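You operate a simulated robot arm through the tools that you are given. There is no shell and no other tool.

Carry out the task below with a simulated robot arm. There is one attempt and no reset: what you move stays moved.

## Task
Ring up the blue ticket for card and tip the white screen over to the guests.
Fine: drink, size, topping, TOTAL, CARD; the cash drawer stays shut.

The check looks at the end state, three seconds after you hand in, the way a careful person would. Anything else that was tipped, shoved, dropped, spilled or broken makes it a failure.

## Robot
A 7-joint arm with a two-finger parallel gripper, fixed in place. Base frame: the origin is at the foot of the arm, x ahead of it, y to its left, z up. Units: cm, rad, N and s.
With the tool pointing down near the work surface it reaches from about 34 to 74 cm from the base axis. Its first joint turns from -2.496 to 2.496 rad. Payload 3 kg.
The TCP is the grasp point between the finger pads, 3 cm short of the fingertips. In the tool frame z runs along the fingers and y along their closing line. The gripper opens to 9.4 cm. The fingers are 2.8 cm wide and 1 cm thick; the gripper's body (5 by 9.6 cm) begins 5.5 cm behind the TCP.
Orientation is told as [roll, pitch, yaw] about the base's x, y, z axes, in that order, counted from this pose: with the fingers straight down and closing along the base's y, the tool's x points along the base's -x, its y along +y and its z along -z.

## Interface
- The arm moves only by the tool send_rows. Its argument "steps" is a list of rows, each an object of numbers (a shift or turn left out is 0, a gripper value left out holds the last): "tx", "ty", "tz": the shift along the tool's x, y, z in units of 250 mm (1.0 is 250 mm); "wx", "wy", "wz": the turn, a rotation vector about the tool's x, y, z in units of 120 degrees (1.0 is 120 degrees). In form: [{"tx": .., "ty": .., "tz": .., "wx": .., "wy": .., "wz": ..}, ...]. A call has 1 to 20 rows; each row is the pose to reach, as a shift and turn from the pose commanded when the call began, along the tool's axes at that moment. "gripper" is the closure in counts, from 0 (fully open) to 255 (shut), set as the call begins (left out, the last holds). A call with a number of a shift or a turn outside -1 to 1 is refused whole. Each row takes 0.2 s and may step no farther than 5 cm and 0.15 rad from the row before; otherwise, or with a gripper value out of range, the whole call is refused. A pose out of reach is approached as far as the arm can. The call stops where the force on the tool passes 40 N (or 10 N more than at its start, if that is more) or the arm is blocked; 0.2 s more then pass. Each finger travels about 4.5 cm/s and halts on what it meets, pressing with about 43 N; the grip force reading is that of the motor and also rises with nothing between the fingers. The clock runs only during rows and for 0.2 s after the last one: add rows that repeat a pose to give the fingers time. The reply holds the time, the measured pose of the TCP, the force on the tool along the base axes, the opening and the grip force, in the units named above and with some noise, with the torque about the TCP (base axes, N m) and any sound that the robot's microphone picked up.
- Cameras (640 x 400 px; columns grow to the right, rows downward): "scene" is fixed at [21.89, 50.14, 165.86]; the picture's right is [0.67, -0.75, 0.00], its down [-0.67, -0.60, -0.45] and it looks along [0.33, 0.30, -0.89] (base axes); focal length 214 px, centre (320, 200). "wrist" rides on the gripper at [7.6, 1.4, -10.2] in the tool frame; the picture's right is [-0.18, 0.98, 0.00], its down [-0.75, -0.14, -0.64] and it looks along [-0.63, -0.12, 0.77] (tool axes); focal length 243 px, centre (320, 200). There is no depth. A picture from a camera that has moved, and an enlarged one, comes with that camera's place and axes in the base frame and with its lens.
- get_image(camera): a new picture of that camera. The clock stands still meanwhile.
- lift_body(by): slides the trunk up (or, below 0, down) by that many cm; the arm rides with it, the base frame stays. It gives what a move gives, with no picture.
- inspect(camera, box): a new picture of the part [left, top, right, bottom] of that camera's present view, enlarged. The clock stands still meanwhile.
- sign_off(): hands the job in; it is judged then, once.

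Nothing tells you positions but the pictures and the camera data. Unless the task says otherwise, let go and move clear before handing in.

The tools are called as name(argument=value, ...) on one line, values as JSON. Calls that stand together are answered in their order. send_rows: Moves the arm, as the interface text tells. Its arguments: {"type":"object","properties":{"steps":{"type":"array"},"gripper":{"type":"number"}},"required":["steps"]} The other tools are called the same way: lift_body (by) slides the trunk up or down; get_image (camera) takes a picture; inspect (camera, box) takes an enlarged picture of a part of a camera's view; sign_off () hands the job in.

At the start:

```text
clock: 0.0
tcp_pos: [59.88, 21.1, 137.55]
orientation: [0.0, 0.002, -0.001]
contact_force: [0.3, 0.3, -0.3]
moment: [0.01, -0.01, -0.02]
finger_gap: 9.41
grasp_force: 0.2
trunk travel left (down, up): [-32.5, 6.5]
```

scene: 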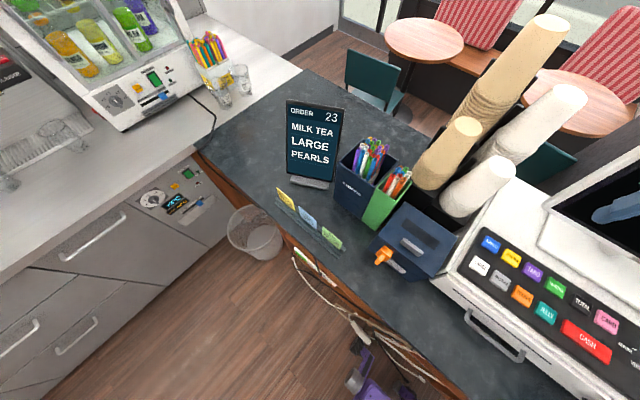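
wrist: 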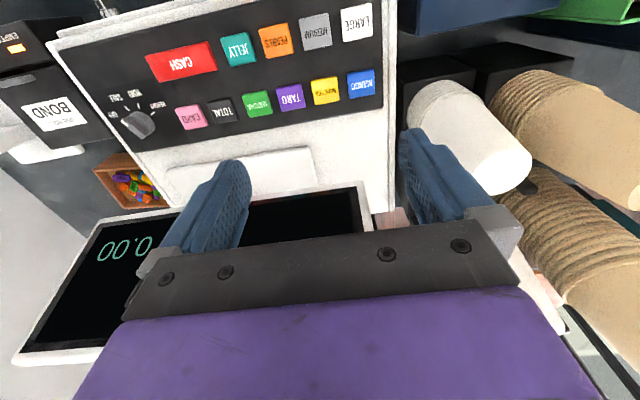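

I see a till with coloured keys, a rotary mode switch, a display, and coloured tickets in a stand near an order board. I'll look closer at the tickets, keys and screens before moving.

inspect(camera="scene", box=[260, 170, 380, 270])

inspect(camera="scene", box=[440, 160, 640, 400])

inspect(camera="wrist", box=[0, 0, 400, 240])

inspect(camera="scene", box=[270, 80, 370, 200])

```text
4.00 times, centred on (320, 220) of scene
camera zoom: at [21.89, 50.14, 165.86], right [0.67, -0.75, 0.0], down [-0.67, -0.6, -0.45], along [0.33, 0.3, -0.89], focal length 858 px, centre (320, 120)
```

zoom: 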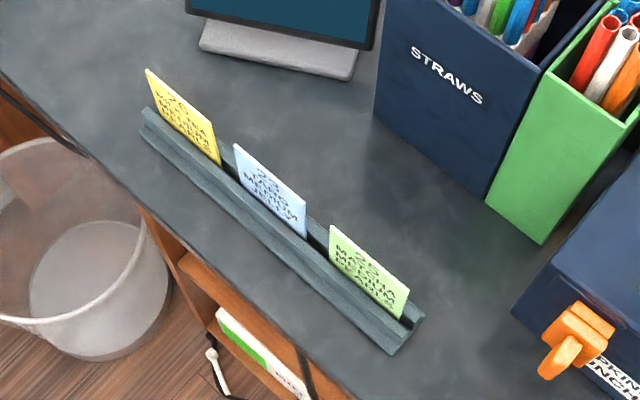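

```text
1.67 times, centred on (540, 280) of scene
camera zoom: at [21.89, 50.14, 165.86], right [0.67, -0.75, 0.0], down [-0.67, -0.6, -0.45], along [0.33, 0.3, -0.89], focal length 358 px, centre (-47, 67)
```

zoom: 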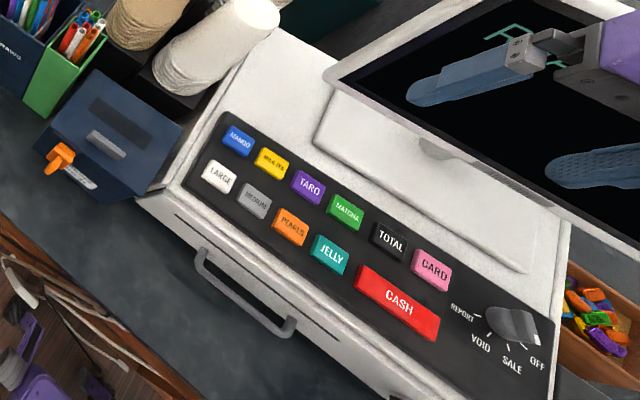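

```text
1.60 times, centred on (200, 120) of wrist
camera zoom: at [52.29, 22.51, 147.83], right [0.18, 0.98, 0.0], down [0.75, -0.14, 0.64], along [0.63, -0.12, -0.77], focal length 388 px, centre (512, 328)
```

zoom: 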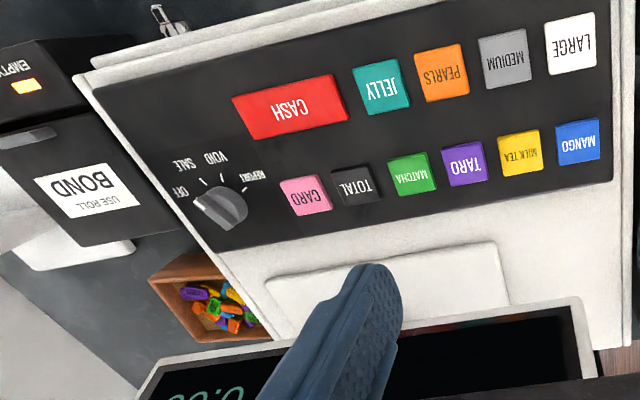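

```text
3.33 times, centred on (320, 140) of scene
camera zoom: at [21.89, 50.14, 165.86], right [0.67, -0.75, 0.0], down [-0.67, -0.6, -0.45], along [0.33, 0.3, -0.89], focal length 715 px, centre (320, 400)
```

zoom: 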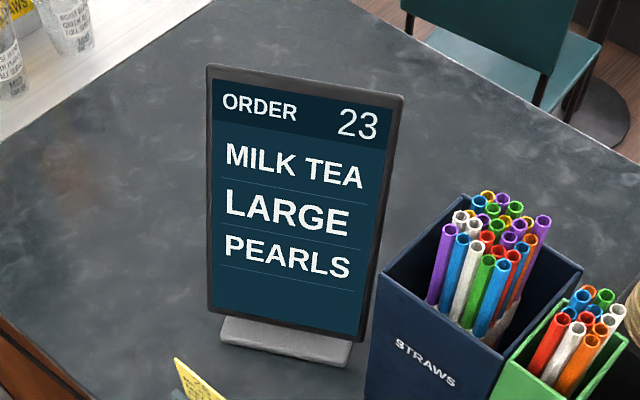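

The blue ticket reads something like "23 … MEDIUM JELLY", while the board says order 23 MILK TEA LARGE PEARLS; I need to read the ticket itself more exactly. I'll zoom in further on it.

inspect(camera="scene", box=[295, 202, 320, 234])

inspect(camera="scene", box=[270, 180, 350, 260])

inspect(camera="wrist", box=[80, 60, 220, 150])

inspect(camera="wrist", box=[0, 150, 400, 400])

```text
12.50 times, centred on (308, 218) of scene
camera zoom: at [21.89, 50.14, 165.86], right [0.67, -0.75, 0.0], down [-0.67, -0.6, -0.45], along [0.33, 0.3, -0.89], focal length 2681 px, centre (476, -25)
```

zoom: 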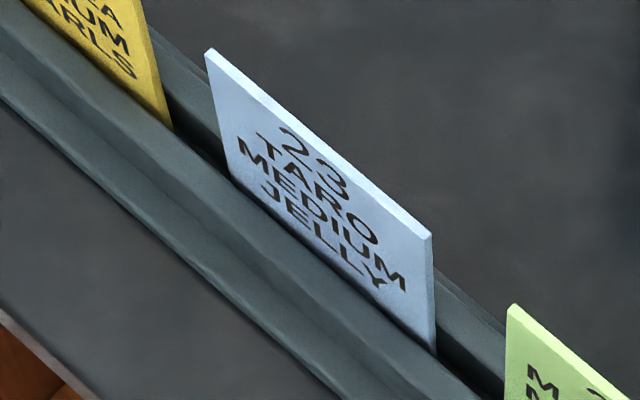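

```text
5.00 times, centred on (310, 220) of scene
camera zoom: at [21.89, 50.14, 165.86], right [0.67, -0.75, 0.0], down [-0.67, -0.6, -0.45], along [0.33, 0.3, -0.89], focal length 1072 px, centre (370, 100)
```

zoom: 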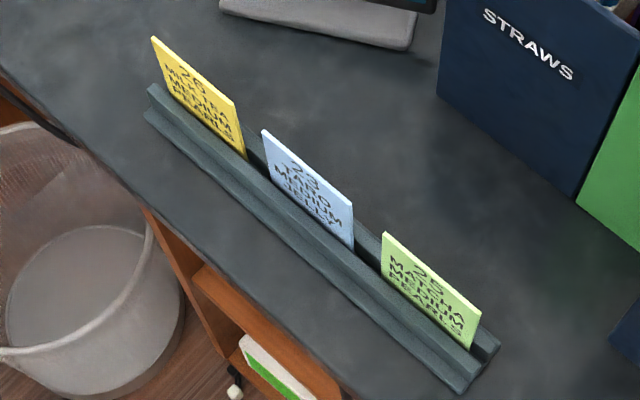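

```text
4.44 times, centred on (150, 105) of wrist
camera zoom: at [52.29, 22.51, 147.83], right [0.18, 0.98, 0.0], down [0.75, -0.14, 0.64], along [0.63, -0.12, -0.77], focal length 1078 px, centre (1076, 622)
```

zoom: 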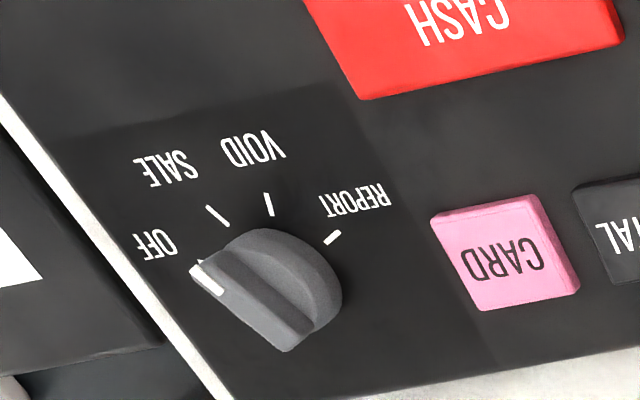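

```text
1.60 times, centred on (200, 275) of wrist
camera zoom: at [52.29, 22.51, 147.83], right [0.18, 0.98, 0.0], down [0.75, -0.14, 0.64], along [0.63, -0.12, -0.77], focal length 388 px, centre (512, 80)
```

zoom: 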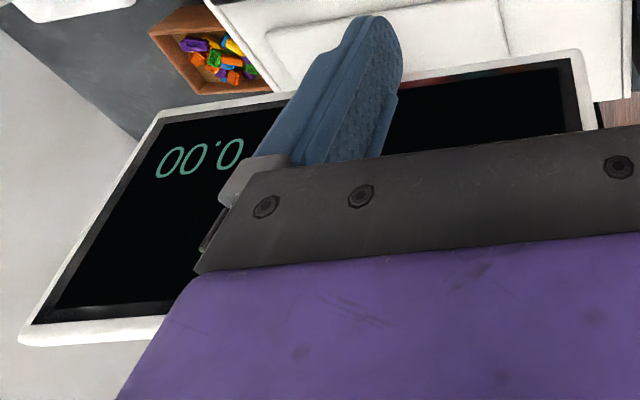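

The blue ticket reads 23 / TARO / MEDIUM / JELLY, so those are the keys (the board's order differs). The mode dial seems to stand at OFF and must likely go to SALE; I'll look closer at dial, printer and screen mount.

inspect(camera="scene", box=[570, 310, 640, 390])

inspect(camera="scene", box=[500, 150, 640, 260])

inspect(camera="wrist", box=[100, 70, 180, 150])

inspect(camera="wrist", box=[0, 0, 180, 180])

```text
5.00 times, centred on (605, 350) of scene
camera zoom: at [21.89, 50.14, 165.86], right [0.67, -0.75, 0.0], down [-0.67, -0.6, -0.45], along [0.33, 0.3, -0.89], focal length 1072 px, centre (-1105, -550)
```

zoom: 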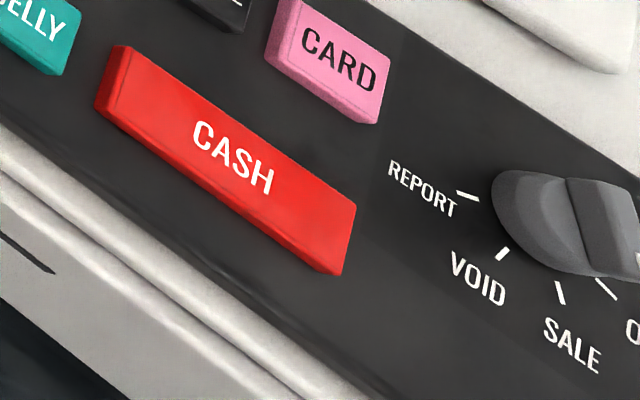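

```text
3.64 times, centred on (570, 205) of scene
camera zoom: at [21.89, 50.14, 165.86], right [0.67, -0.75, 0.0], down [-0.67, -0.6, -0.45], along [0.33, 0.3, -0.89], focal length 780 px, centre (-589, 182)
```

zoom: 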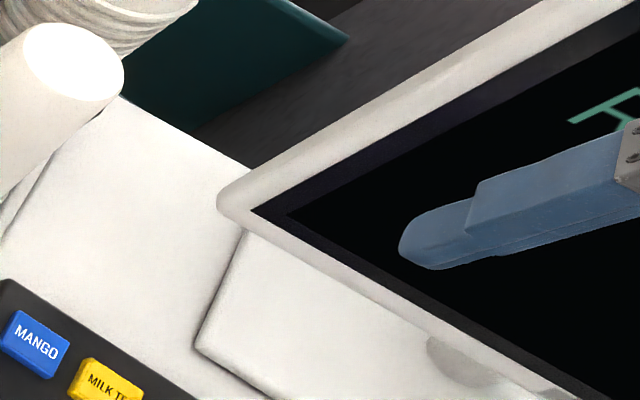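

```text
5.00 times, centred on (140, 110) of wrist
camera zoom: at [52.29, 22.51, 147.83], right [0.18, 0.98, 0.0], down [0.75, -0.14, 0.64], along [0.63, -0.12, -0.77], focal length 1213 px, centre (1220, 650)
```

zoom: 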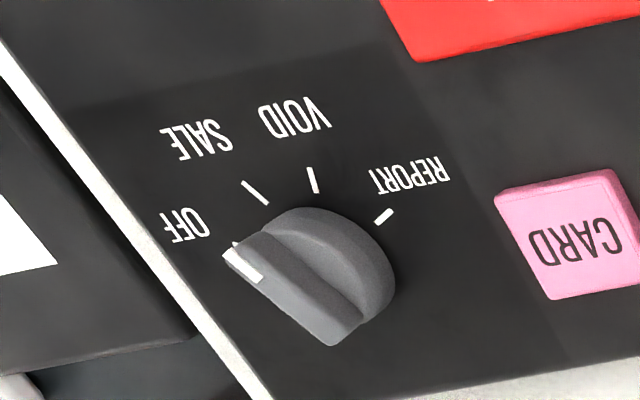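

```text
2.22 times, centred on (90, 90) of wrist
camera zoom: at [52.29, 22.51, 147.83], right [0.18, 0.98, 0.0], down [0.75, -0.14, 0.64], along [0.63, -0.12, -0.77], focal length 539 px, centre (831, 444)
```

zoom: 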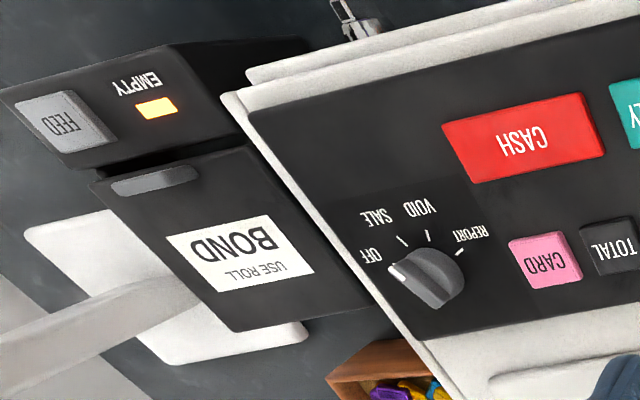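

The dial with its bar grip sits at the right end of the panel, next to a receipt printer with its EMPTY lamp lit. I'll fly the wrist camera to the right and back, staying high, to see dial, printer and screen properly.

send_rows(steps=[{"tx": 0.08, "ty": -0.14}, {"tx": 0.16, "ty": -0.28}, {"tx": 0.24, "ty": -0.42}, {"tx": 0.32, "ty": -0.56}, {"tx": 0.4, "ty": -0.7}, {"tx": 0.48, "ty": -0.85}, {"tx": 0.56, "ty": -1.0}], gripper=255)

get_image(camera="wrist")

get_image(camera="scene")

```text
clock: 1.6
tcp_pos: [45.56, -4.38, 137.65]
orientation: [0.002, -0.001, -0.001]
contact_force: [-0.7, -0.5, 0.1]
moment: [-0.02, -0.01, -0.01]
finger_gap: 0.01
grasp_force: 33.4
trunk travel left (down, up): [-32.5, 6.5]
```

```text
taken
camera wrist: at [37.9, -2.94, 147.92], right [0.18, 0.98, 0.0], down [0.75, -0.14, 0.64], along [0.63, -0.12, -0.77], focal length 243 px, centre (320, 200)
```

wrist: 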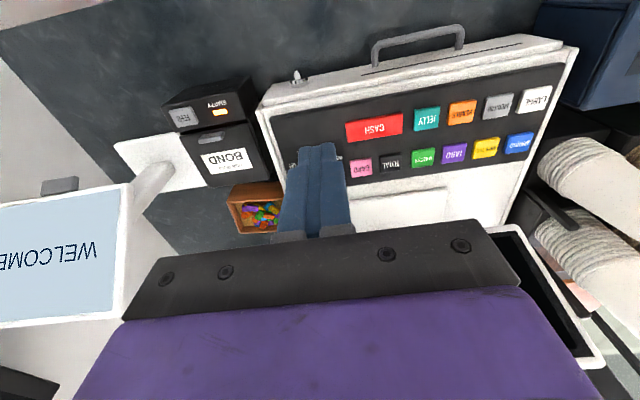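

```text
taken
```

scene: 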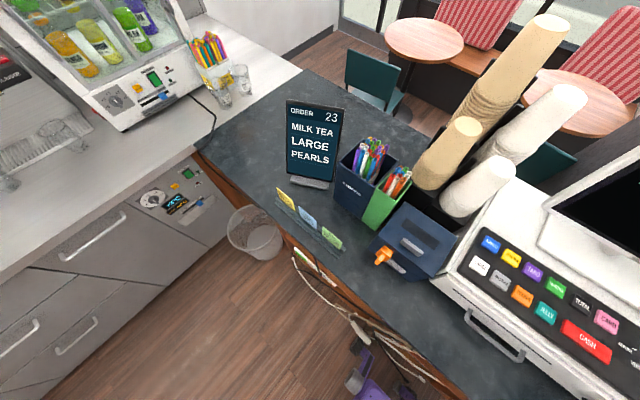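

There is a second screen, pale and reading WELCOME, on a white stand to the right of the printer; that may be the one to tip. I'll fly further right to look at it.

send_rows(steps=[{"tx": 0.04, "ty": -0.16}, {"tx": 0.08, "ty": -0.32}, {"tx": 0.12, "ty": -0.48}, {"tx": 0.16, "ty": -0.64}, {"tx": 0.2, "ty": -0.8}, {"tx": 0.24, "ty": -0.96}])

get_image(camera="wrist")

```text
clock: 3.0
tcp_pos: [39.68, -28.65, 137.74]
orientation: [0.004, 0.001, 0.0]
contact_force: [-0.3, 0.1, -0.9]
moment: [-0.02, -0.03, 0.01]
finger_gap: 0.0
grasp_force: 32.8
trunk travel left (down, up): [-32.5, 6.5]
```

```text
taken
camera wrist: at [32.07, -27.15, 147.91], right [0.18, 0.98, 0.0], down [0.75, -0.14, 0.64], along [0.63, -0.12, -0.77], focal length 243 px, centre (320, 200)
```

wrist: 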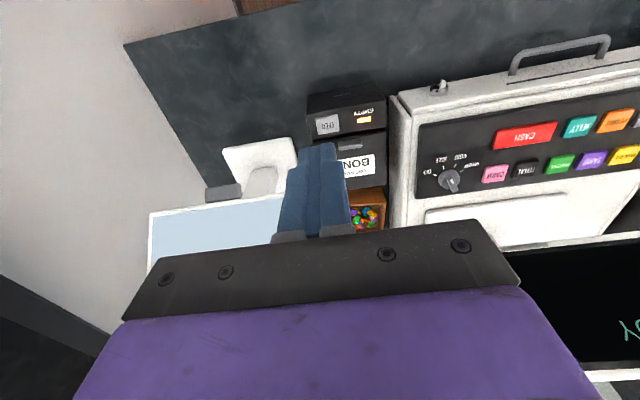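

The gripper hides the pale screen. I'll tilt the tool so that the camera looks further ahead and take another picture.

send_rows(steps=[{"tz": -0.06, "wy": -0.06}, {"tz": -0.12, "wy": -0.12}, {"tz": -0.18, "wy": -0.18}, {"tz": -0.24, "wy": -0.24}, {"tz": -0.28, "wy": -0.3}])

get_image(camera="wrist")

```text
clock: 4.2
tcp_pos: [39.59, -28.4, 144.65]
orientation: [0.002, -0.631, -0.001]
contact_force: [0.3, 0.3, 0.3]
moment: [0.02, -0.04, -0.01]
finger_gap: 0.0
grasp_force: 33.7
trunk travel left (down, up): [-32.5, 6.5]
```

```text
taken
camera wrist: at [27.39, -26.9, 148.43], right [0.15, 0.98, 0.11], down [0.23, -0.14, 0.96], along [0.96, -0.12, -0.25], focal length 243 px, centre (320, 200)
```

wrist: 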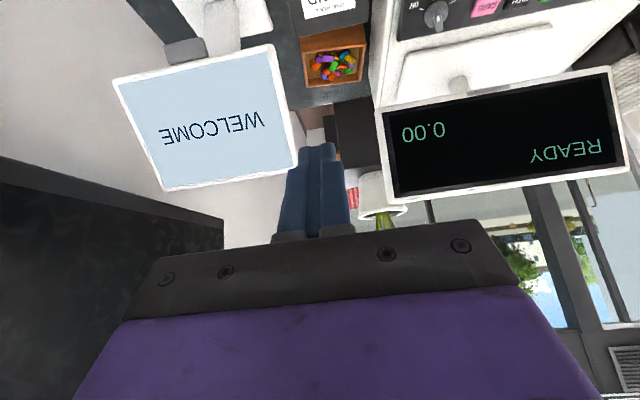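

Now I see both: the till's black display reads READY 0.00, and the white WELCOME screen stands on an arm to its right. I'll zoom in on the mount of each.

inspect(camera="wrist", box=[90, 0, 310, 200])

inspect(camera="wrist", box=[360, 0, 640, 210])

```text
2.00 times, centred on (200, 100) of wrist
camera zoom: at [27.39, -26.9, 148.43], right [0.15, 0.98, 0.11], down [0.23, -0.14, 0.96], along [0.96, -0.12, -0.25], focal length 485 px, centre (560, 400)
```

zoom: 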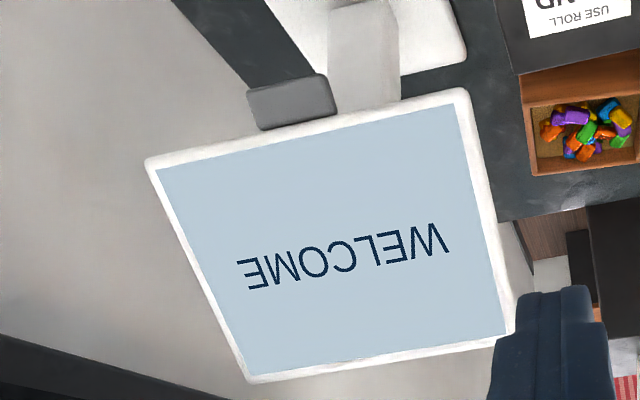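

```text
1.90 times, centred on (500, 105) of wrist
camera zoom: at [27.39, -26.9, 148.43], right [0.15, 0.98, 0.11], down [0.23, -0.14, 0.96], along [0.96, -0.12, -0.25], focal length 462 px, centre (-23, 381)
```

zoom: 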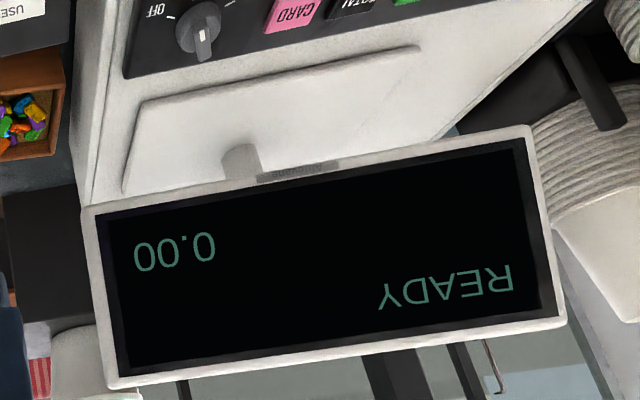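

The white WELCOME screen leans back toward the operator with a grey tab at its lower edge. I want a sharper look at the dial pointer and the till's status from here.

inspect(camera="wrist", box=[400, 0, 480, 50])

inspect(camera="wrist", box=[430, 60, 530, 120])

inspect(camera="wrist", box=[120, 0, 280, 100])

```text
8.00 times, centred on (440, 25) of wrist
camera zoom: at [27.39, -26.9, 148.43], right [0.15, 0.98, 0.11], down [0.23, -0.14, 0.96], along [0.96, -0.12, -0.25], focal length 1941 px, centre (-640, 1600)
```

zoom: 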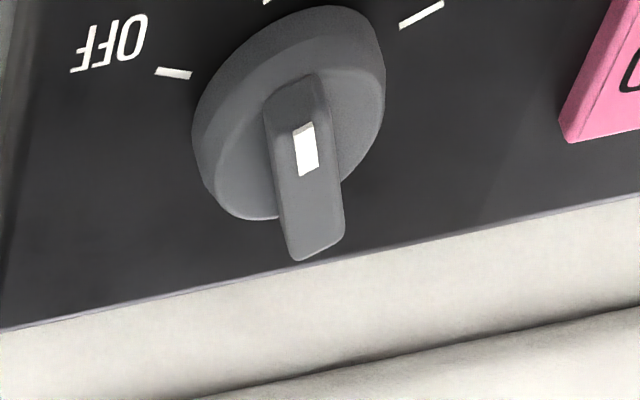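

```text
6.40 times, centred on (480, 90) of wrist
camera zoom: at [27.39, -26.9, 148.43], right [0.15, 0.98, 0.11], down [0.23, -0.14, 0.96], along [0.96, -0.12, -0.25], focal length 1553 px, centre (-704, 904)
```

zoom: 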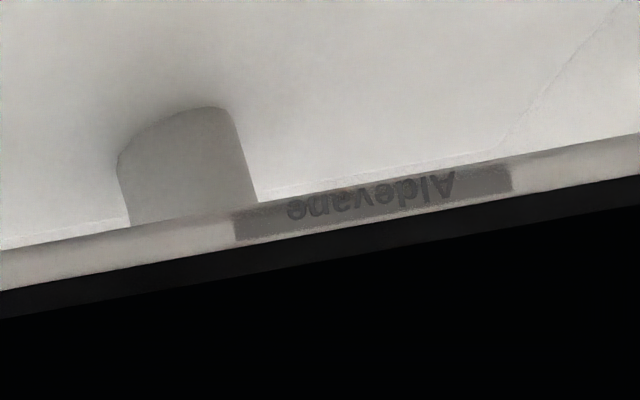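

```text
4.00 times, centred on (200, 50) of wrist
camera zoom: at [27.39, -26.9, 148.43], right [0.15, 0.98, 0.11], down [0.23, -0.14, 0.96], along [0.96, -0.12, -0.25], focal length 970 px, centre (800, 800)
```

zoom: 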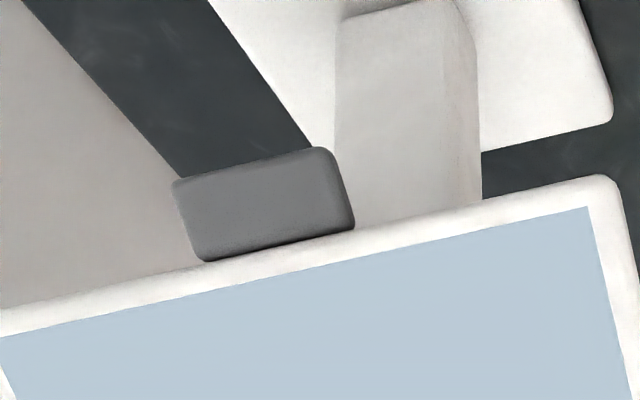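

The dial's tall bar may really point at SALE (the first view was skewed by parallax), and the till display reads READY. I'll go over to look down at the dial more steeply before touching anything.

send_rows(steps=[{"tx": -0.007, "ty": 0.067, "tz": 0.131, "wy": 0.06}, {"tx": -0.015, "ty": 0.134, "tz": 0.262, "wy": 0.12}, {"tx": -0.022, "ty": 0.202, "tz": 0.392, "wy": 0.18}, {"tx": -0.03, "ty": 0.269, "tz": 0.523, "wy": 0.24}, {"tx": -0.037, "ty": 0.336, "tz": 0.654, "wy": 0.301}])

get_image(camera="wrist")

```text
clock: 5.4
tcp_pos: [50.46, -19.73, 132.04]
orientation: [0.003, 0.005, 0.0]
contact_force: [0.5, -0.4, 0.0]
moment: [-0.02, -0.02, 0.01]
finger_gap: 0.0
grasp_force: 33.1
trunk travel left (down, up): [-32.5, 6.5]
```

```text
taken
camera wrist: at [42.73, -18.31, 142.17], right [0.18, 0.98, 0.0], down [0.76, -0.14, 0.64], along [0.63, -0.12, -0.77], focal length 243 px, centre (320, 200)
```

wrist: 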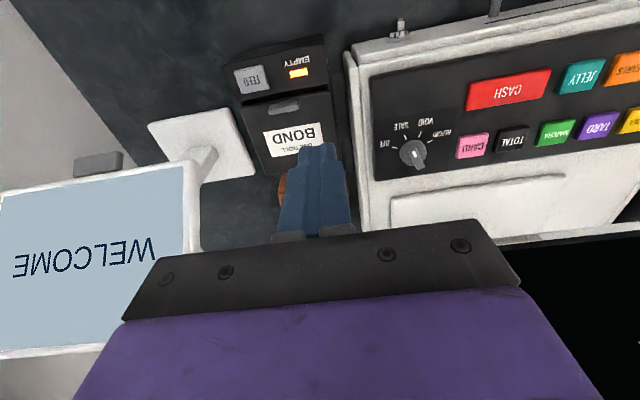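

inspect(camera="wrist", box=[370, 110, 460, 180])

inspect(camera="wrist", box=[0, 90, 270, 260])

inspect(camera="wrist", box=[340, 30, 640, 220])

```text
5.71 times, centred on (415, 145) of wrist
camera zoom: at [42.73, -18.31, 142.17], right [0.18, 0.98, 0.0], down [0.76, -0.14, 0.64], along [0.63, -0.12, -0.77], focal length 1386 px, centre (-223, 514)
```

zoom: 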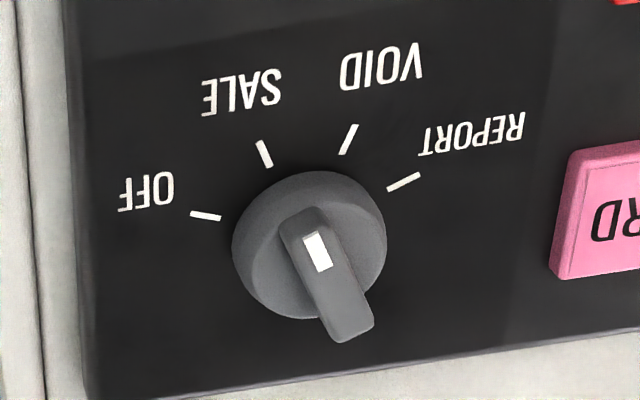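

```text
2.35 times, centred on (135, 175) of wrist
camera zoom: at [42.73, -18.31, 142.17], right [0.18, 0.98, 0.0], down [0.76, -0.14, 0.64], along [0.63, -0.12, -0.77], focal length 571 px, centre (755, 259)
```

zoom: 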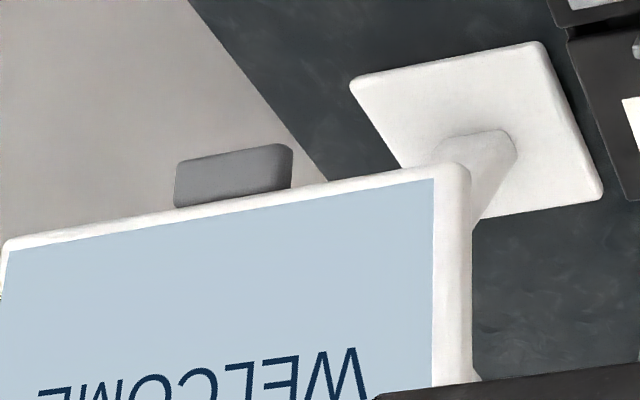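

```text
2.11 times, centred on (490, 125) of wrist
camera zoom: at [42.73, -18.31, 142.17], right [0.18, 0.98, 0.0], down [0.76, -0.14, 0.64], along [0.63, -0.12, -0.77], focal length 511 px, centre (-38, 358)
```

zoom: 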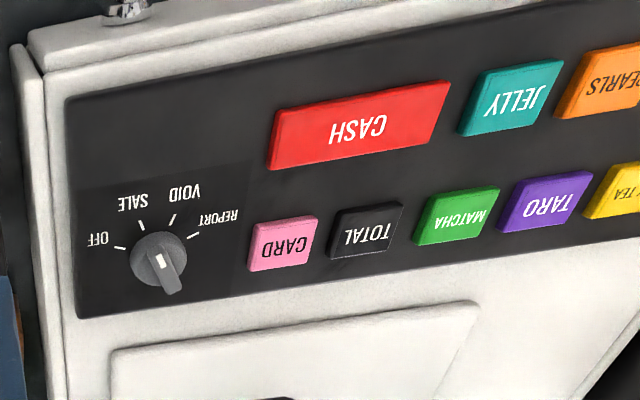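

The dial bar lines up with the SALE tick, so it can stay, and the display reads READY. TARO is near (62.5, 15.8), key tops near z 110.5; I'll fly there high with the fingers shut.

send_rows(steps=[{"tx": -0.096, "ty": 0.142}, {"tx": -0.192, "ty": 0.284}, {"tx": -0.288, "ty": 0.426}, {"tx": -0.384, "ty": 0.568}, {"tx": -0.482, "ty": 0.71}, {"tx": -0.482, "ty": 0.852}, {"tx": -0.482, "ty": 1.0}])

send_rows(steps=[{"ty": 0.14, "tz": 0.16}, {"ty": 0.28, "tz": 0.32}, {"ty": 0.421, "tz": 0.48}])

get_image(camera="wrist")

get_image(camera="scene")

```text
clock: 7.0
tcp_pos: [62.04, 5.63, 131.99]
orientation: [-0.001, 0.0, 0.0]
contact_force: [-0.1, 0.3, 0.3]
moment: [0.0, -0.01, -0.01]
finger_gap: 0.0
grasp_force: 32.8
trunk travel left (down, up): [-32.5, 6.5]
```

```text
refused: row 1 steps farther than a row can; nothing moved
```

```text
taken
camera wrist: at [54.46, 7.09, 142.22], right [0.18, 0.98, 0.0], down [0.75, -0.14, 0.64], along [0.63, -0.12, -0.77], focal length 243 px, centre (320, 200)
```

wrist: 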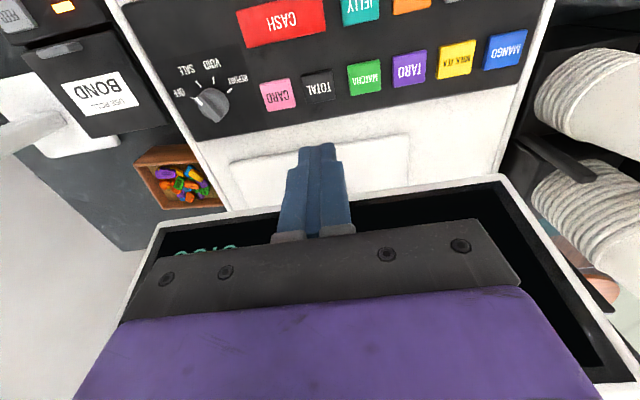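

```text
taken
```

scene: 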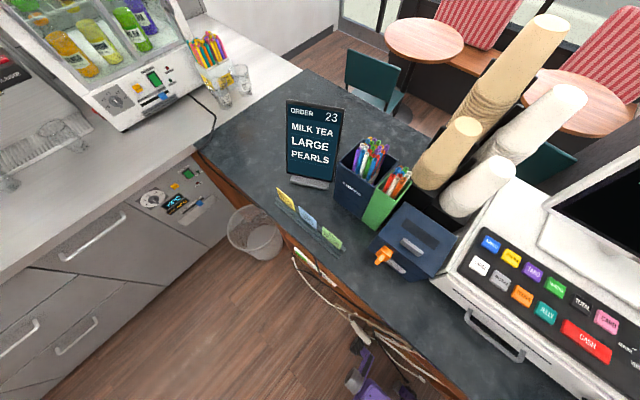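

Wrist view confirms TARO (purple) at about (62.7, 15.9). I'll move over it and lower to a few cm above the key.

send_rows(steps=[{"tx": -0.007, "ty": 0.1, "tz": 0.13}, {"tx": -0.013, "ty": 0.2, "tz": 0.26}, {"tx": -0.02, "ty": 0.3, "tz": 0.39}, {"tx": -0.026, "ty": 0.411, "tz": 0.52}])

get_image(camera="wrist")

get_image(camera="scene")

```text
clock: 8.0
tcp_pos: [62.57, 15.68, 118.71]
orientation: [-0.002, 0.004, -0.001]
contact_force: [0.1, -0.4, -0.4]
moment: [0.05, 0.0, 0.01]
finger_gap: 0.01
grasp_force: 33.3
trunk travel left (down, up): [-32.5, 6.5]
```

```text
taken
camera wrist: at [55.08, 17.17, 129.04], right [0.18, 0.98, 0.0], down [0.76, -0.14, 0.64], along [0.63, -0.12, -0.77], focal length 243 px, centre (320, 200)
```

wrist: 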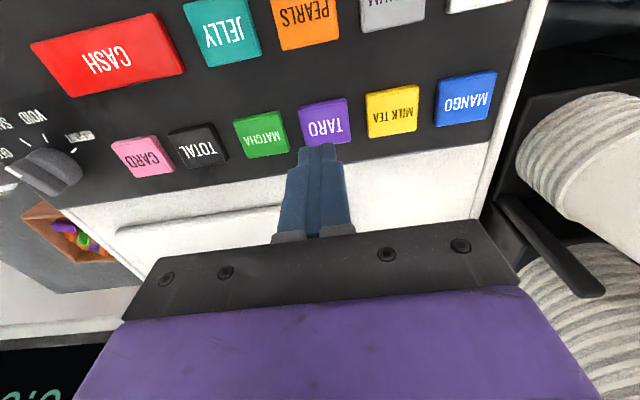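

```text
taken
```

scene: 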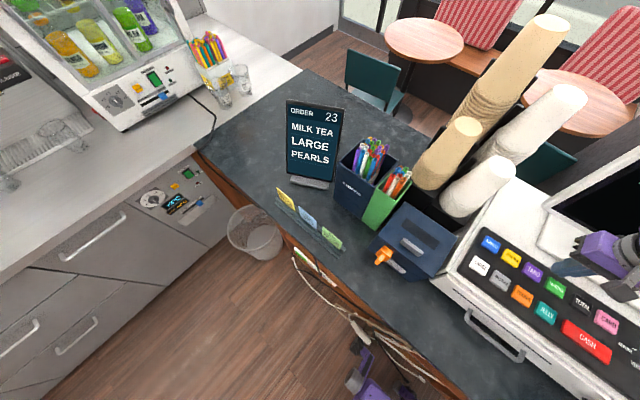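

The fingertip projects onto the TARO key. I'll lower 4 cm, then creep down in small steps.

send_rows(steps=[{"ty": 0.01, "tz": 0.04}, {"ty": 0.012, "tz": 0.08}, {"ty": 0.012, "tz": 0.12}, {"ty": 0.012, "tz": 0.16}])

get_image(camera="wrist")

get_image(camera="scene")

```text
clock: 9.0
tcp_pos: [62.62, 15.85, 114.89]
orientation: [0.0, 0.001, 0.0]
contact_force: [0.0, 0.0, 0.3]
moment: [0.01, 0.01, 0.01]
finger_gap: 0.0
grasp_force: 33.3
trunk travel left (down, up): [-32.5, 6.5]
```

```text
taken
camera wrist: at [55.08, 17.33, 125.15], right [0.18, 0.98, 0.0], down [0.76, -0.14, 0.64], along [0.63, -0.12, -0.77], focal length 243 px, centre (320, 200)
```

wrist: 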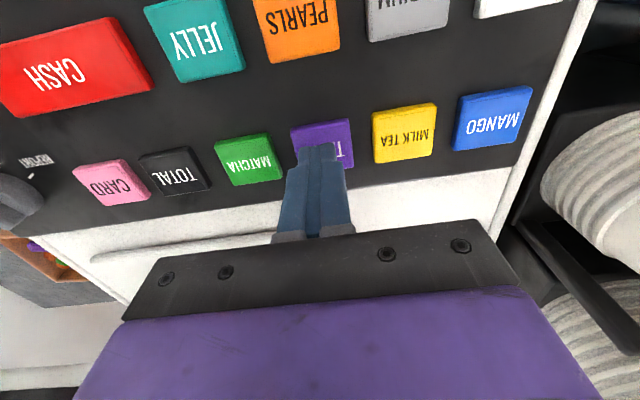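

```text
taken
```

scene: 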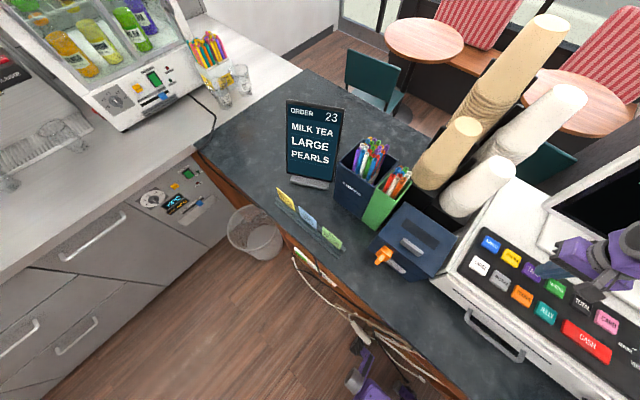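

The tip sits about 1.5 cm above TARO, well centred. I'll creep down a further 1.6 cm in small steps.

send_rows(steps=[{"tz": 0.01}, {"tz": 0.02}, {"tz": 0.03}, {"tz": 0.04}, {"tz": 0.05}, {"tz": 0.06}])

```text
clock: 10.4
tcp_pos: [62.67, 15.96, 113.56]
orientation: [0.0, 0.0, 0.0]
contact_force: [0.2, 0.2, 3.1]
moment: [0.0, -0.01, 0.0]
finger_gap: 0.0
grasp_force: 33.0
trunk travel left (down, up): [-32.5, 6.5]
heard: click
```

A click was heard with a light 3 N contact. I'll lift off and check the display.

send_rows(steps=[{"tz": -0.06}, {"tz": -0.12}, {"tz": -0.2}])

get_image(camera="wrist")

inspect(camera="scene", box=[500, 130, 640, 280])

```text
clock: 11.2
tcp_pos: [62.6, 15.79, 118.54]
orientation: [0.0, 0.001, 0.0]
contact_force: [-0.5, -0.4, -0.1]
moment: [0.01, -0.02, 0.02]
finger_gap: 0.01
grasp_force: 33.1
trunk travel left (down, up): [-32.5, 6.5]
```

```text
taken
camera wrist: at [55.02, 17.28, 128.79], right [0.18, 0.98, 0.0], down [0.75, -0.14, 0.64], along [0.63, -0.12, -0.77], focal length 243 px, centre (320, 200)
```

wrist: 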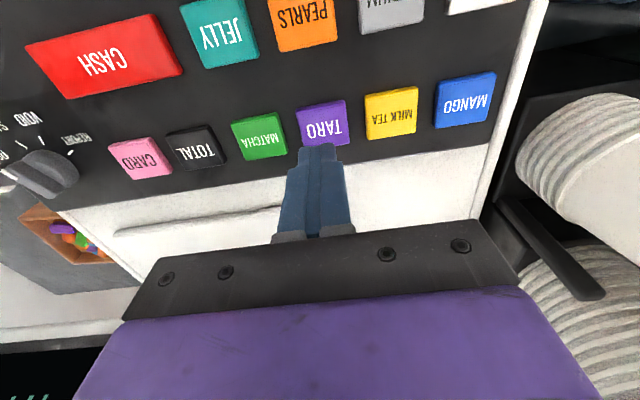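

```text
2.67 times, centred on (570, 205) of scene
camera zoom: at [21.89, 50.14, 165.86], right [0.67, -0.75, 0.0], down [-0.67, -0.6, -0.45], along [0.33, 0.3, -0.89], focal length 572 px, centre (-347, 187)
```

zoom: 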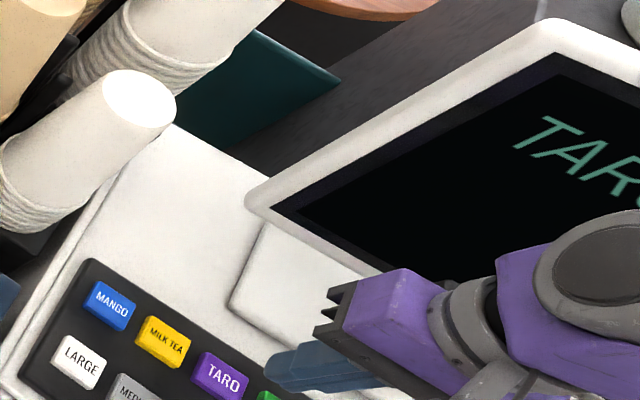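

The display now shows TARO. Next is MEDIUM (grey) near (55.7, 21.3): I'll move over it at the present height.

send_rows(steps=[{"tx": 0.092, "ty": 0.072}, {"tx": 0.184, "ty": 0.144}, {"tx": 0.276, "ty": 0.216}])

get_image(camera="wrist")

get_image(camera="scene")

```text
clock: 12.0
tcp_pos: [55.77, 21.36, 118.47]
orientation: [-0.003, 0.001, 0.001]
contact_force: [0.3, 0.7, -0.8]
moment: [-0.01, -0.01, 0.04]
finger_gap: 0.0
grasp_force: 32.9
trunk travel left (down, up): [-32.5, 6.5]
```

```text
taken
camera wrist: at [48.1, 22.86, 128.73], right [0.18, 0.98, 0.0], down [0.75, -0.14, 0.64], along [0.63, -0.12, -0.77], focal length 243 px, centre (320, 200)
```

wrist: 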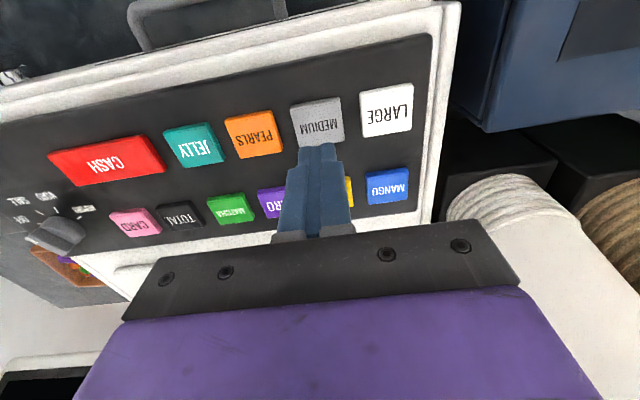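

```text
taken
```

scene: 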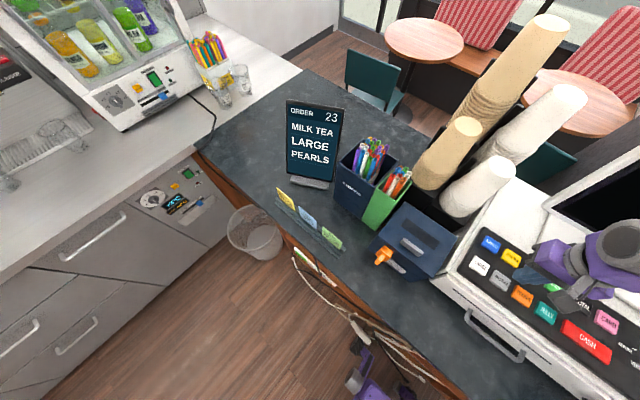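

MEDIUM lies right under the fingertip. I'll press it the same way, ending with small steps.

send_rows(steps=[{"tz": 0.05}, {"tz": 0.1}, {"tz": 0.14}, {"tz": 0.155}, {"tz": 0.165}, {"tz": 0.175}, {"tz": 0.185}, {"tz": 0.192}, {"tz": 0.2}])

```text
clock: 14.0
tcp_pos: [55.79, 21.41, 113.56]
orientation: [0.0, 0.002, 0.0]
contact_force: [0.7, -0.7, 3.5]
moment: [0.0, -0.02, 0.01]
finger_gap: 0.0
grasp_force: 33.2
trunk travel left (down, up): [-32.5, 6.5]
heard: click
```

A second click was heard. I'll lift and look at the display before going on.

send_rows(steps=[{"tz": -0.06}, {"tz": -0.13}, {"tz": -0.2}])

inspect(camera="scene", box=[500, 130, 640, 280])

```text
clock: 14.8
tcp_pos: [55.72, 21.21, 118.56]
orientation: [0.001, 0.002, 0.002]
contact_force: [0.2, -0.3, -0.4]
moment: [0.02, 0.0, -0.03]
finger_gap: 0.0
grasp_force: 33.2
trunk travel left (down, up): [-32.5, 6.5]
```

```text
2.67 times, centred on (570, 205) of scene
camera zoom: at [21.89, 50.14, 165.86], right [0.67, -0.75, 0.0], down [-0.67, -0.6, -0.45], along [0.33, 0.3, -0.89], focal length 572 px, centre (-347, 187)
```

zoom: 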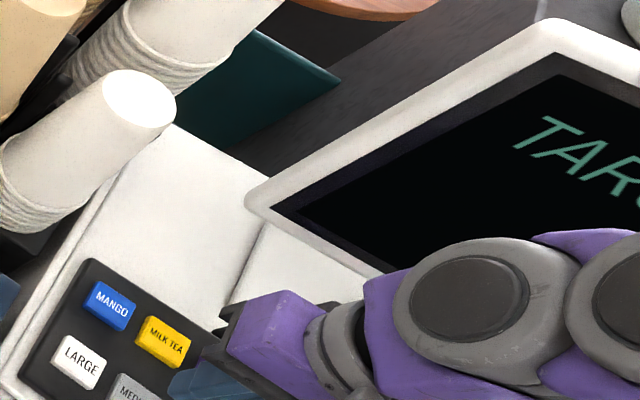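

Only TAR… is visible from the scene camera, so I'll back up and tilt to read the whole display with the wrist camera.

send_rows(steps=[{"tz": -0.16, "wy": -0.03}, {"tx": 0.1, "ty": -0.07, "tz": -0.3, "wy": -0.07}, {"tx": 0.2, "ty": -0.14, "tz": -0.42, "wy": -0.11}, {"tx": 0.32, "ty": -0.22, "tz": -0.54, "wy": -0.15}, {"tx": 0.44, "ty": -0.3, "tz": -0.66, "wy": -0.19}, {"tx": 0.55, "ty": -0.4, "tz": -0.77, "wy": -0.23}])

get_image(camera="wrist")

```text
clock: 16.2
tcp_pos: [41.67, 11.09, 137.88]
orientation: [0.0, -0.483, -0.003]
contact_force: [0.3, 0.5, 0.2]
moment: [-0.04, 0.02, -0.01]
finger_gap: 0.0
grasp_force: 32.7
trunk travel left (down, up): [-32.5, 6.5]
```

```text
taken
camera wrist: at [30.17, 12.57, 143.43], right [0.16, 0.98, 0.09], down [0.37, -0.14, 0.92], along [0.91, -0.12, -0.39], focal length 243 px, centre (320, 200)
```

wrist: 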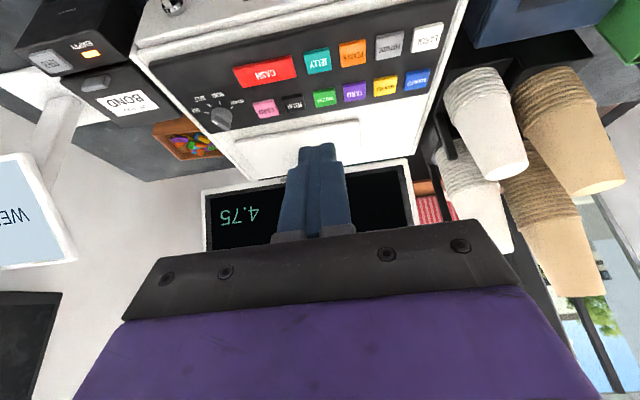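

The display shows 4.75, with the upper line hidden by the gripper. I'll tilt a bit more to read it.

send_rows(steps=[{"ty": -0.1, "wy": -0.06}, {"ty": -0.2, "wy": -0.12}, {"ty": -0.3, "wy": -0.18}])

get_image(camera="wrist")

```text
clock: 17.0
tcp_pos: [46.19, 5.47, 141.33]
orientation: [0.009, -0.808, -0.002]
contact_force: [-0.7, 0.5, -0.2]
moment: [-0.01, -0.03, -0.02]
finger_gap: 0.0
grasp_force: 33.4
out of reach, approached as far as the arm can: row 2, 3
trunk travel left (down, up): [-32.5, 6.5]
```

```text
taken
camera wrist: at [33.35, 6.81, 142.75], right [0.12, 0.98, 0.14], down [0.06, -0.15, 0.99], along [0.99, -0.11, -0.07], focal length 243 px, centre (320, 200)
```

wrist: 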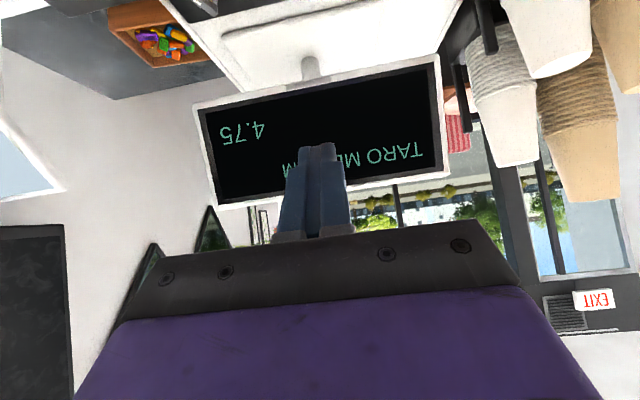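

The display reads TARO MEDIUM 4.75, as wanted. I'll undo the last tilt first, then head for JELLY.

send_rows(steps=[{"wy": 0.06}, {"wy": 0.12}, {"wy": 0.18}])

```text
clock: 17.8
tcp_pos: [46.11, 5.35, 141.05]
orientation: [0.0, -0.478, 0.001]
contact_force: [-0.6, 0.2, 0.4]
moment: [-0.02, 0.01, -0.04]
finger_gap: 0.03
grasp_force: 32.9
trunk travel left (down, up): [-32.5, 6.5]
```

Pose is sane. Now to JELLY (teal) near (55.6, 10.9), coming down to 5 cm above it with the fingers straight down.

send_rows(steps=[{"tx": 0.013, "ty": 0.044, "tz": 0.16, "wy": 0.04}, {"tx": 0.026, "ty": 0.088, "tz": 0.32, "wy": 0.08}, {"tx": 0.039, "ty": 0.132, "tz": 0.48, "wy": 0.12}, {"tx": 0.052, "ty": 0.176, "tz": 0.64, "wy": 0.16}, {"tx": 0.065, "ty": 0.2, "tz": 0.8, "wy": 0.2}, {"tx": 0.077, "ty": 0.22, "tz": 0.974, "wy": 0.228}])

get_image(camera="wrist")

```text
clock: 19.2
tcp_pos: [55.84, 11.32, 118.47]
orientation: [0.001, 0.001, 0.0]
contact_force: [0.6, -1.4, 0.5]
moment: [-0.04, -0.02, 0.04]
finger_gap: 0.01
grasp_force: 33.0
trunk travel left (down, up): [-32.5, 6.5]
```

```text
taken
camera wrist: at [48.14, 12.75, 128.66], right [0.18, 0.98, 0.0], down [0.75, -0.14, 0.64], along [0.63, -0.12, -0.77], focal length 243 px, centre (320, 200)
```

wrist: 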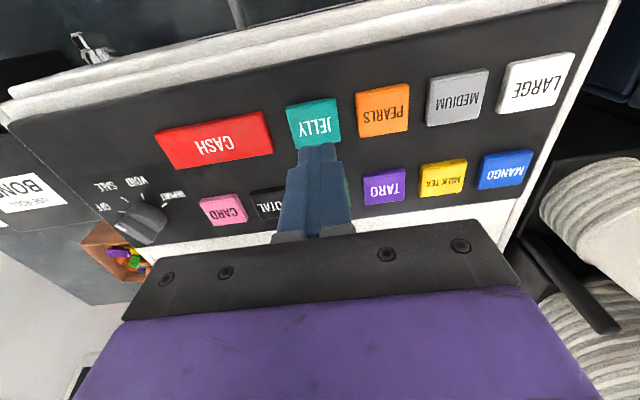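

JELLY is under the fingertip (a hair to its left). I'll press it.

send_rows(steps=[{"ty": -0.014, "tz": 0.05}, {"ty": -0.014, "tz": 0.1}, {"ty": -0.014, "tz": 0.14}, {"ty": -0.014, "tz": 0.155}, {"ty": -0.014, "tz": 0.165}, {"ty": -0.014, "tz": 0.175}, {"ty": -0.014, "tz": 0.185}, {"ty": -0.014, "tz": 0.192}, {"ty": -0.014, "tz": 0.2}])

```text
clock: 21.2
tcp_pos: [55.71, 10.8, 113.55]
orientation: [0.001, -0.004, -0.001]
contact_force: [-0.3, -0.3, 1.3]
moment: [-0.02, 0.0, 0.0]
finger_gap: 0.02
grasp_force: 33.1
trunk travel left (down, up): [-32.5, 6.5]
```

No click yet, only 1.3 N. I'll go a touch deeper.

send_rows(steps=[{"tz": 0.005}, {"tz": 0.01}])

```text
clock: 21.8
tcp_pos: [55.59, 10.84, 113.47]
orientation: [0.0, -0.003, 0.0]
contact_force: [-0.6, -0.2, 4.5]
moment: [0.01, 0.04, -0.05]
finger_gap: 0.0
grasp_force: 32.6
trunk travel left (down, up): [-32.5, 6.5]
heard: click
```

JELLY clicked. I'll lift and go to a vantage point right of the display to read it.

send_rows(steps=[{"tz": -0.17}, {"tx": 0.07, "ty": -0.11, "tz": -0.28, "wy": -0.04}, {"tx": 0.15, "ty": -0.24, "tz": -0.4, "wy": -0.08}, {"tx": 0.23, "ty": -0.37, "tz": -0.52, "wy": -0.12}, {"tx": 0.31, "ty": -0.5, "tz": -0.64, "wy": -0.16}, {"tx": 0.39, "ty": -0.63, "tz": -0.76, "wy": -0.2}, {"tx": 0.47, "ty": -0.77, "tz": -0.87, "wy": -0.24}, {"tx": 0.544, "ty": -0.91, "tz": -0.98, "wy": -0.28}])

get_image(camera="wrist")

```text
clock: 23.6
tcp_pos: [41.83, -12.22, 137.95]
orientation: [0.002, -0.592, -0.002]
contact_force: [0.4, 0.4, -0.1]
moment: [0.03, -0.02, 0.02]
finger_gap: 0.02
grasp_force: 32.9
trunk travel left (down, up): [-32.5, 6.5]
```

```text
taken
camera wrist: at [29.64, -10.8, 142.25], right [0.15, 0.98, 0.1], down [0.27, -0.14, 0.95], along [0.95, -0.12, -0.28], focal length 243 px, centre (320, 200)
```

wrist: 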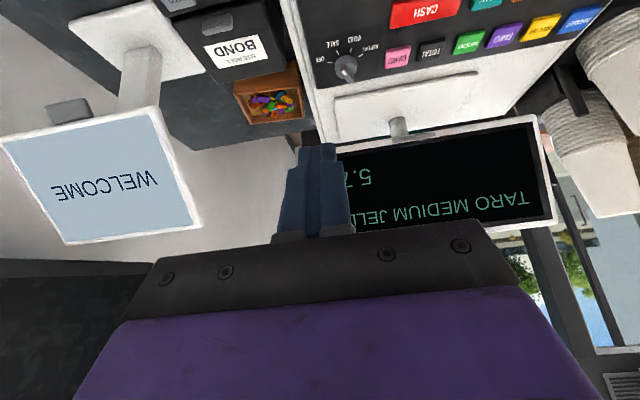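

The display reads TARO MEDIUM JELLY with 5.7x. Next is TOTAL (black) near (62.6, 5.3): straighten the tool, then move over it.

send_rows(steps=[{"tx": -0.057, "ty": 0.096, "tz": 0.087, "wy": 0.057}, {"tx": -0.115, "ty": 0.192, "tz": 0.174, "wy": 0.113}, {"tx": -0.172, "ty": 0.288, "tz": 0.26, "wy": 0.17}, {"tx": -0.23, "ty": 0.384, "tz": 0.347, "wy": 0.226}, {"tx": -0.287, "ty": 0.48, "tz": 0.434, "wy": 0.283}])

```text
clock: 24.8
tcp_pos: [54.26, 0.19, 132.65]
orientation: [0.0, 0.008, 0.0]
contact_force: [0.3, -0.5, 0.2]
moment: [-0.01, 0.01, -0.01]
finger_gap: 0.0
grasp_force: 32.6
trunk travel left (down, up): [-32.5, 6.5]
```

The tool is straight again. I'll move over TOTAL at 5 cm height.

send_rows(steps=[{"tx": -0.084, "ty": 0.051, "tz": 0.14}, {"tx": -0.167, "ty": 0.102, "tz": 0.28}, {"tx": -0.25, "ty": 0.153, "tz": 0.42}, {"tx": -0.334, "ty": 0.204, "tz": 0.566}])

get_image(camera="wrist")

```text
clock: 25.8
tcp_pos: [62.47, 5.43, 118.61]
orientation: [-0.002, 0.005, 0.001]
contact_force: [-0.1, -0.3, 0.0]
moment: [-0.01, -0.01, -0.05]
finger_gap: 0.0
grasp_force: 33.1
trunk travel left (down, up): [-32.5, 6.5]
```

```text
taken
camera wrist: at [54.94, 6.72, 128.91], right [0.18, 0.98, 0.0], down [0.76, -0.14, 0.64], along [0.63, -0.12, -0.77], focal length 243 px, centre (320, 200)
```

wrist: 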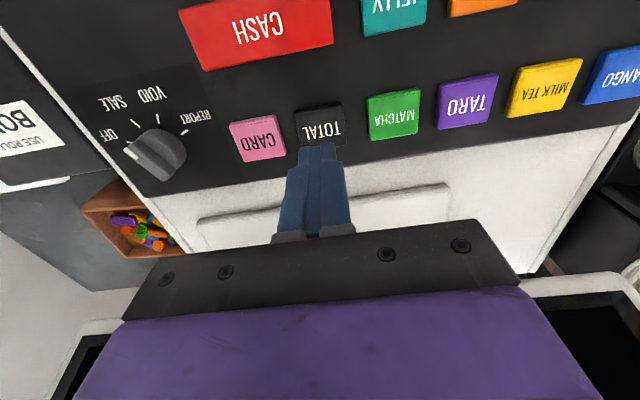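

TOTAL is centred beneath the fingertip. Pressing it.

send_rows(steps=[{"tz": 0.05}, {"tz": 0.1}, {"tz": 0.14}, {"tz": 0.155}, {"tz": 0.165}, {"tz": 0.175}, {"tz": 0.185}, {"tz": 0.192}, {"tz": 0.2}, {"tz": 0.208}])

```text
clock: 28.0
tcp_pos: [62.33, 5.08, 113.46]
orientation: [-0.002, 0.004, 0.001]
contact_force: [1.3, 0.0, 2.4]
moment: [-0.02, -0.07, 0.01]
finger_gap: 0.01
grasp_force: 32.5
trunk travel left (down, up): [-32.5, 6.5]
heard: click
```

TOTAL clicked. I'll lift and go back to the vantage point to confirm before pressing CARD.

send_rows(steps=[{"tz": -0.17}, {"tx": 0.1, "ty": -0.08, "tz": -0.28, "wy": -0.04}, {"tx": 0.22, "ty": -0.18, "tz": -0.4, "wy": -0.08}, {"tx": 0.34, "ty": -0.28, "tz": -0.52, "wy": -0.12}, {"tx": 0.46, "ty": -0.38, "tz": -0.64, "wy": -0.16}, {"tx": 0.58, "ty": -0.48, "tz": -0.76, "wy": -0.2}, {"tx": 0.7, "ty": -0.59, "tz": -0.87, "wy": -0.24}, {"tx": 0.82, "ty": -0.7, "tz": -0.98, "wy": -0.28}])

get_image(camera="wrist")

```text
clock: 29.8
tcp_pos: [41.47, -12.5, 138.18]
orientation: [0.003, -0.587, -0.001]
contact_force: [0.0, 1.0, -0.5]
moment: [0.0, -0.01, 0.01]
finger_gap: 0.01
grasp_force: 32.7
trunk travel left (down, up): [-32.5, 6.5]
```

```text
taken
camera wrist: at [29.39, -11.15, 142.52], right [0.15, 0.98, 0.1], down [0.27, -0.14, 0.95], along [0.95, -0.12, -0.29], focal length 243 px, centre (320, 200)
```

wrist: 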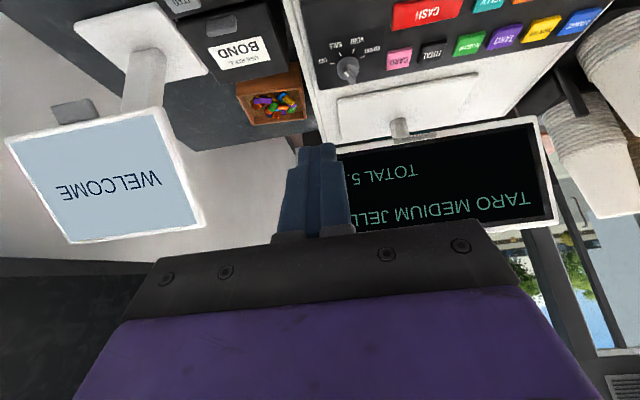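

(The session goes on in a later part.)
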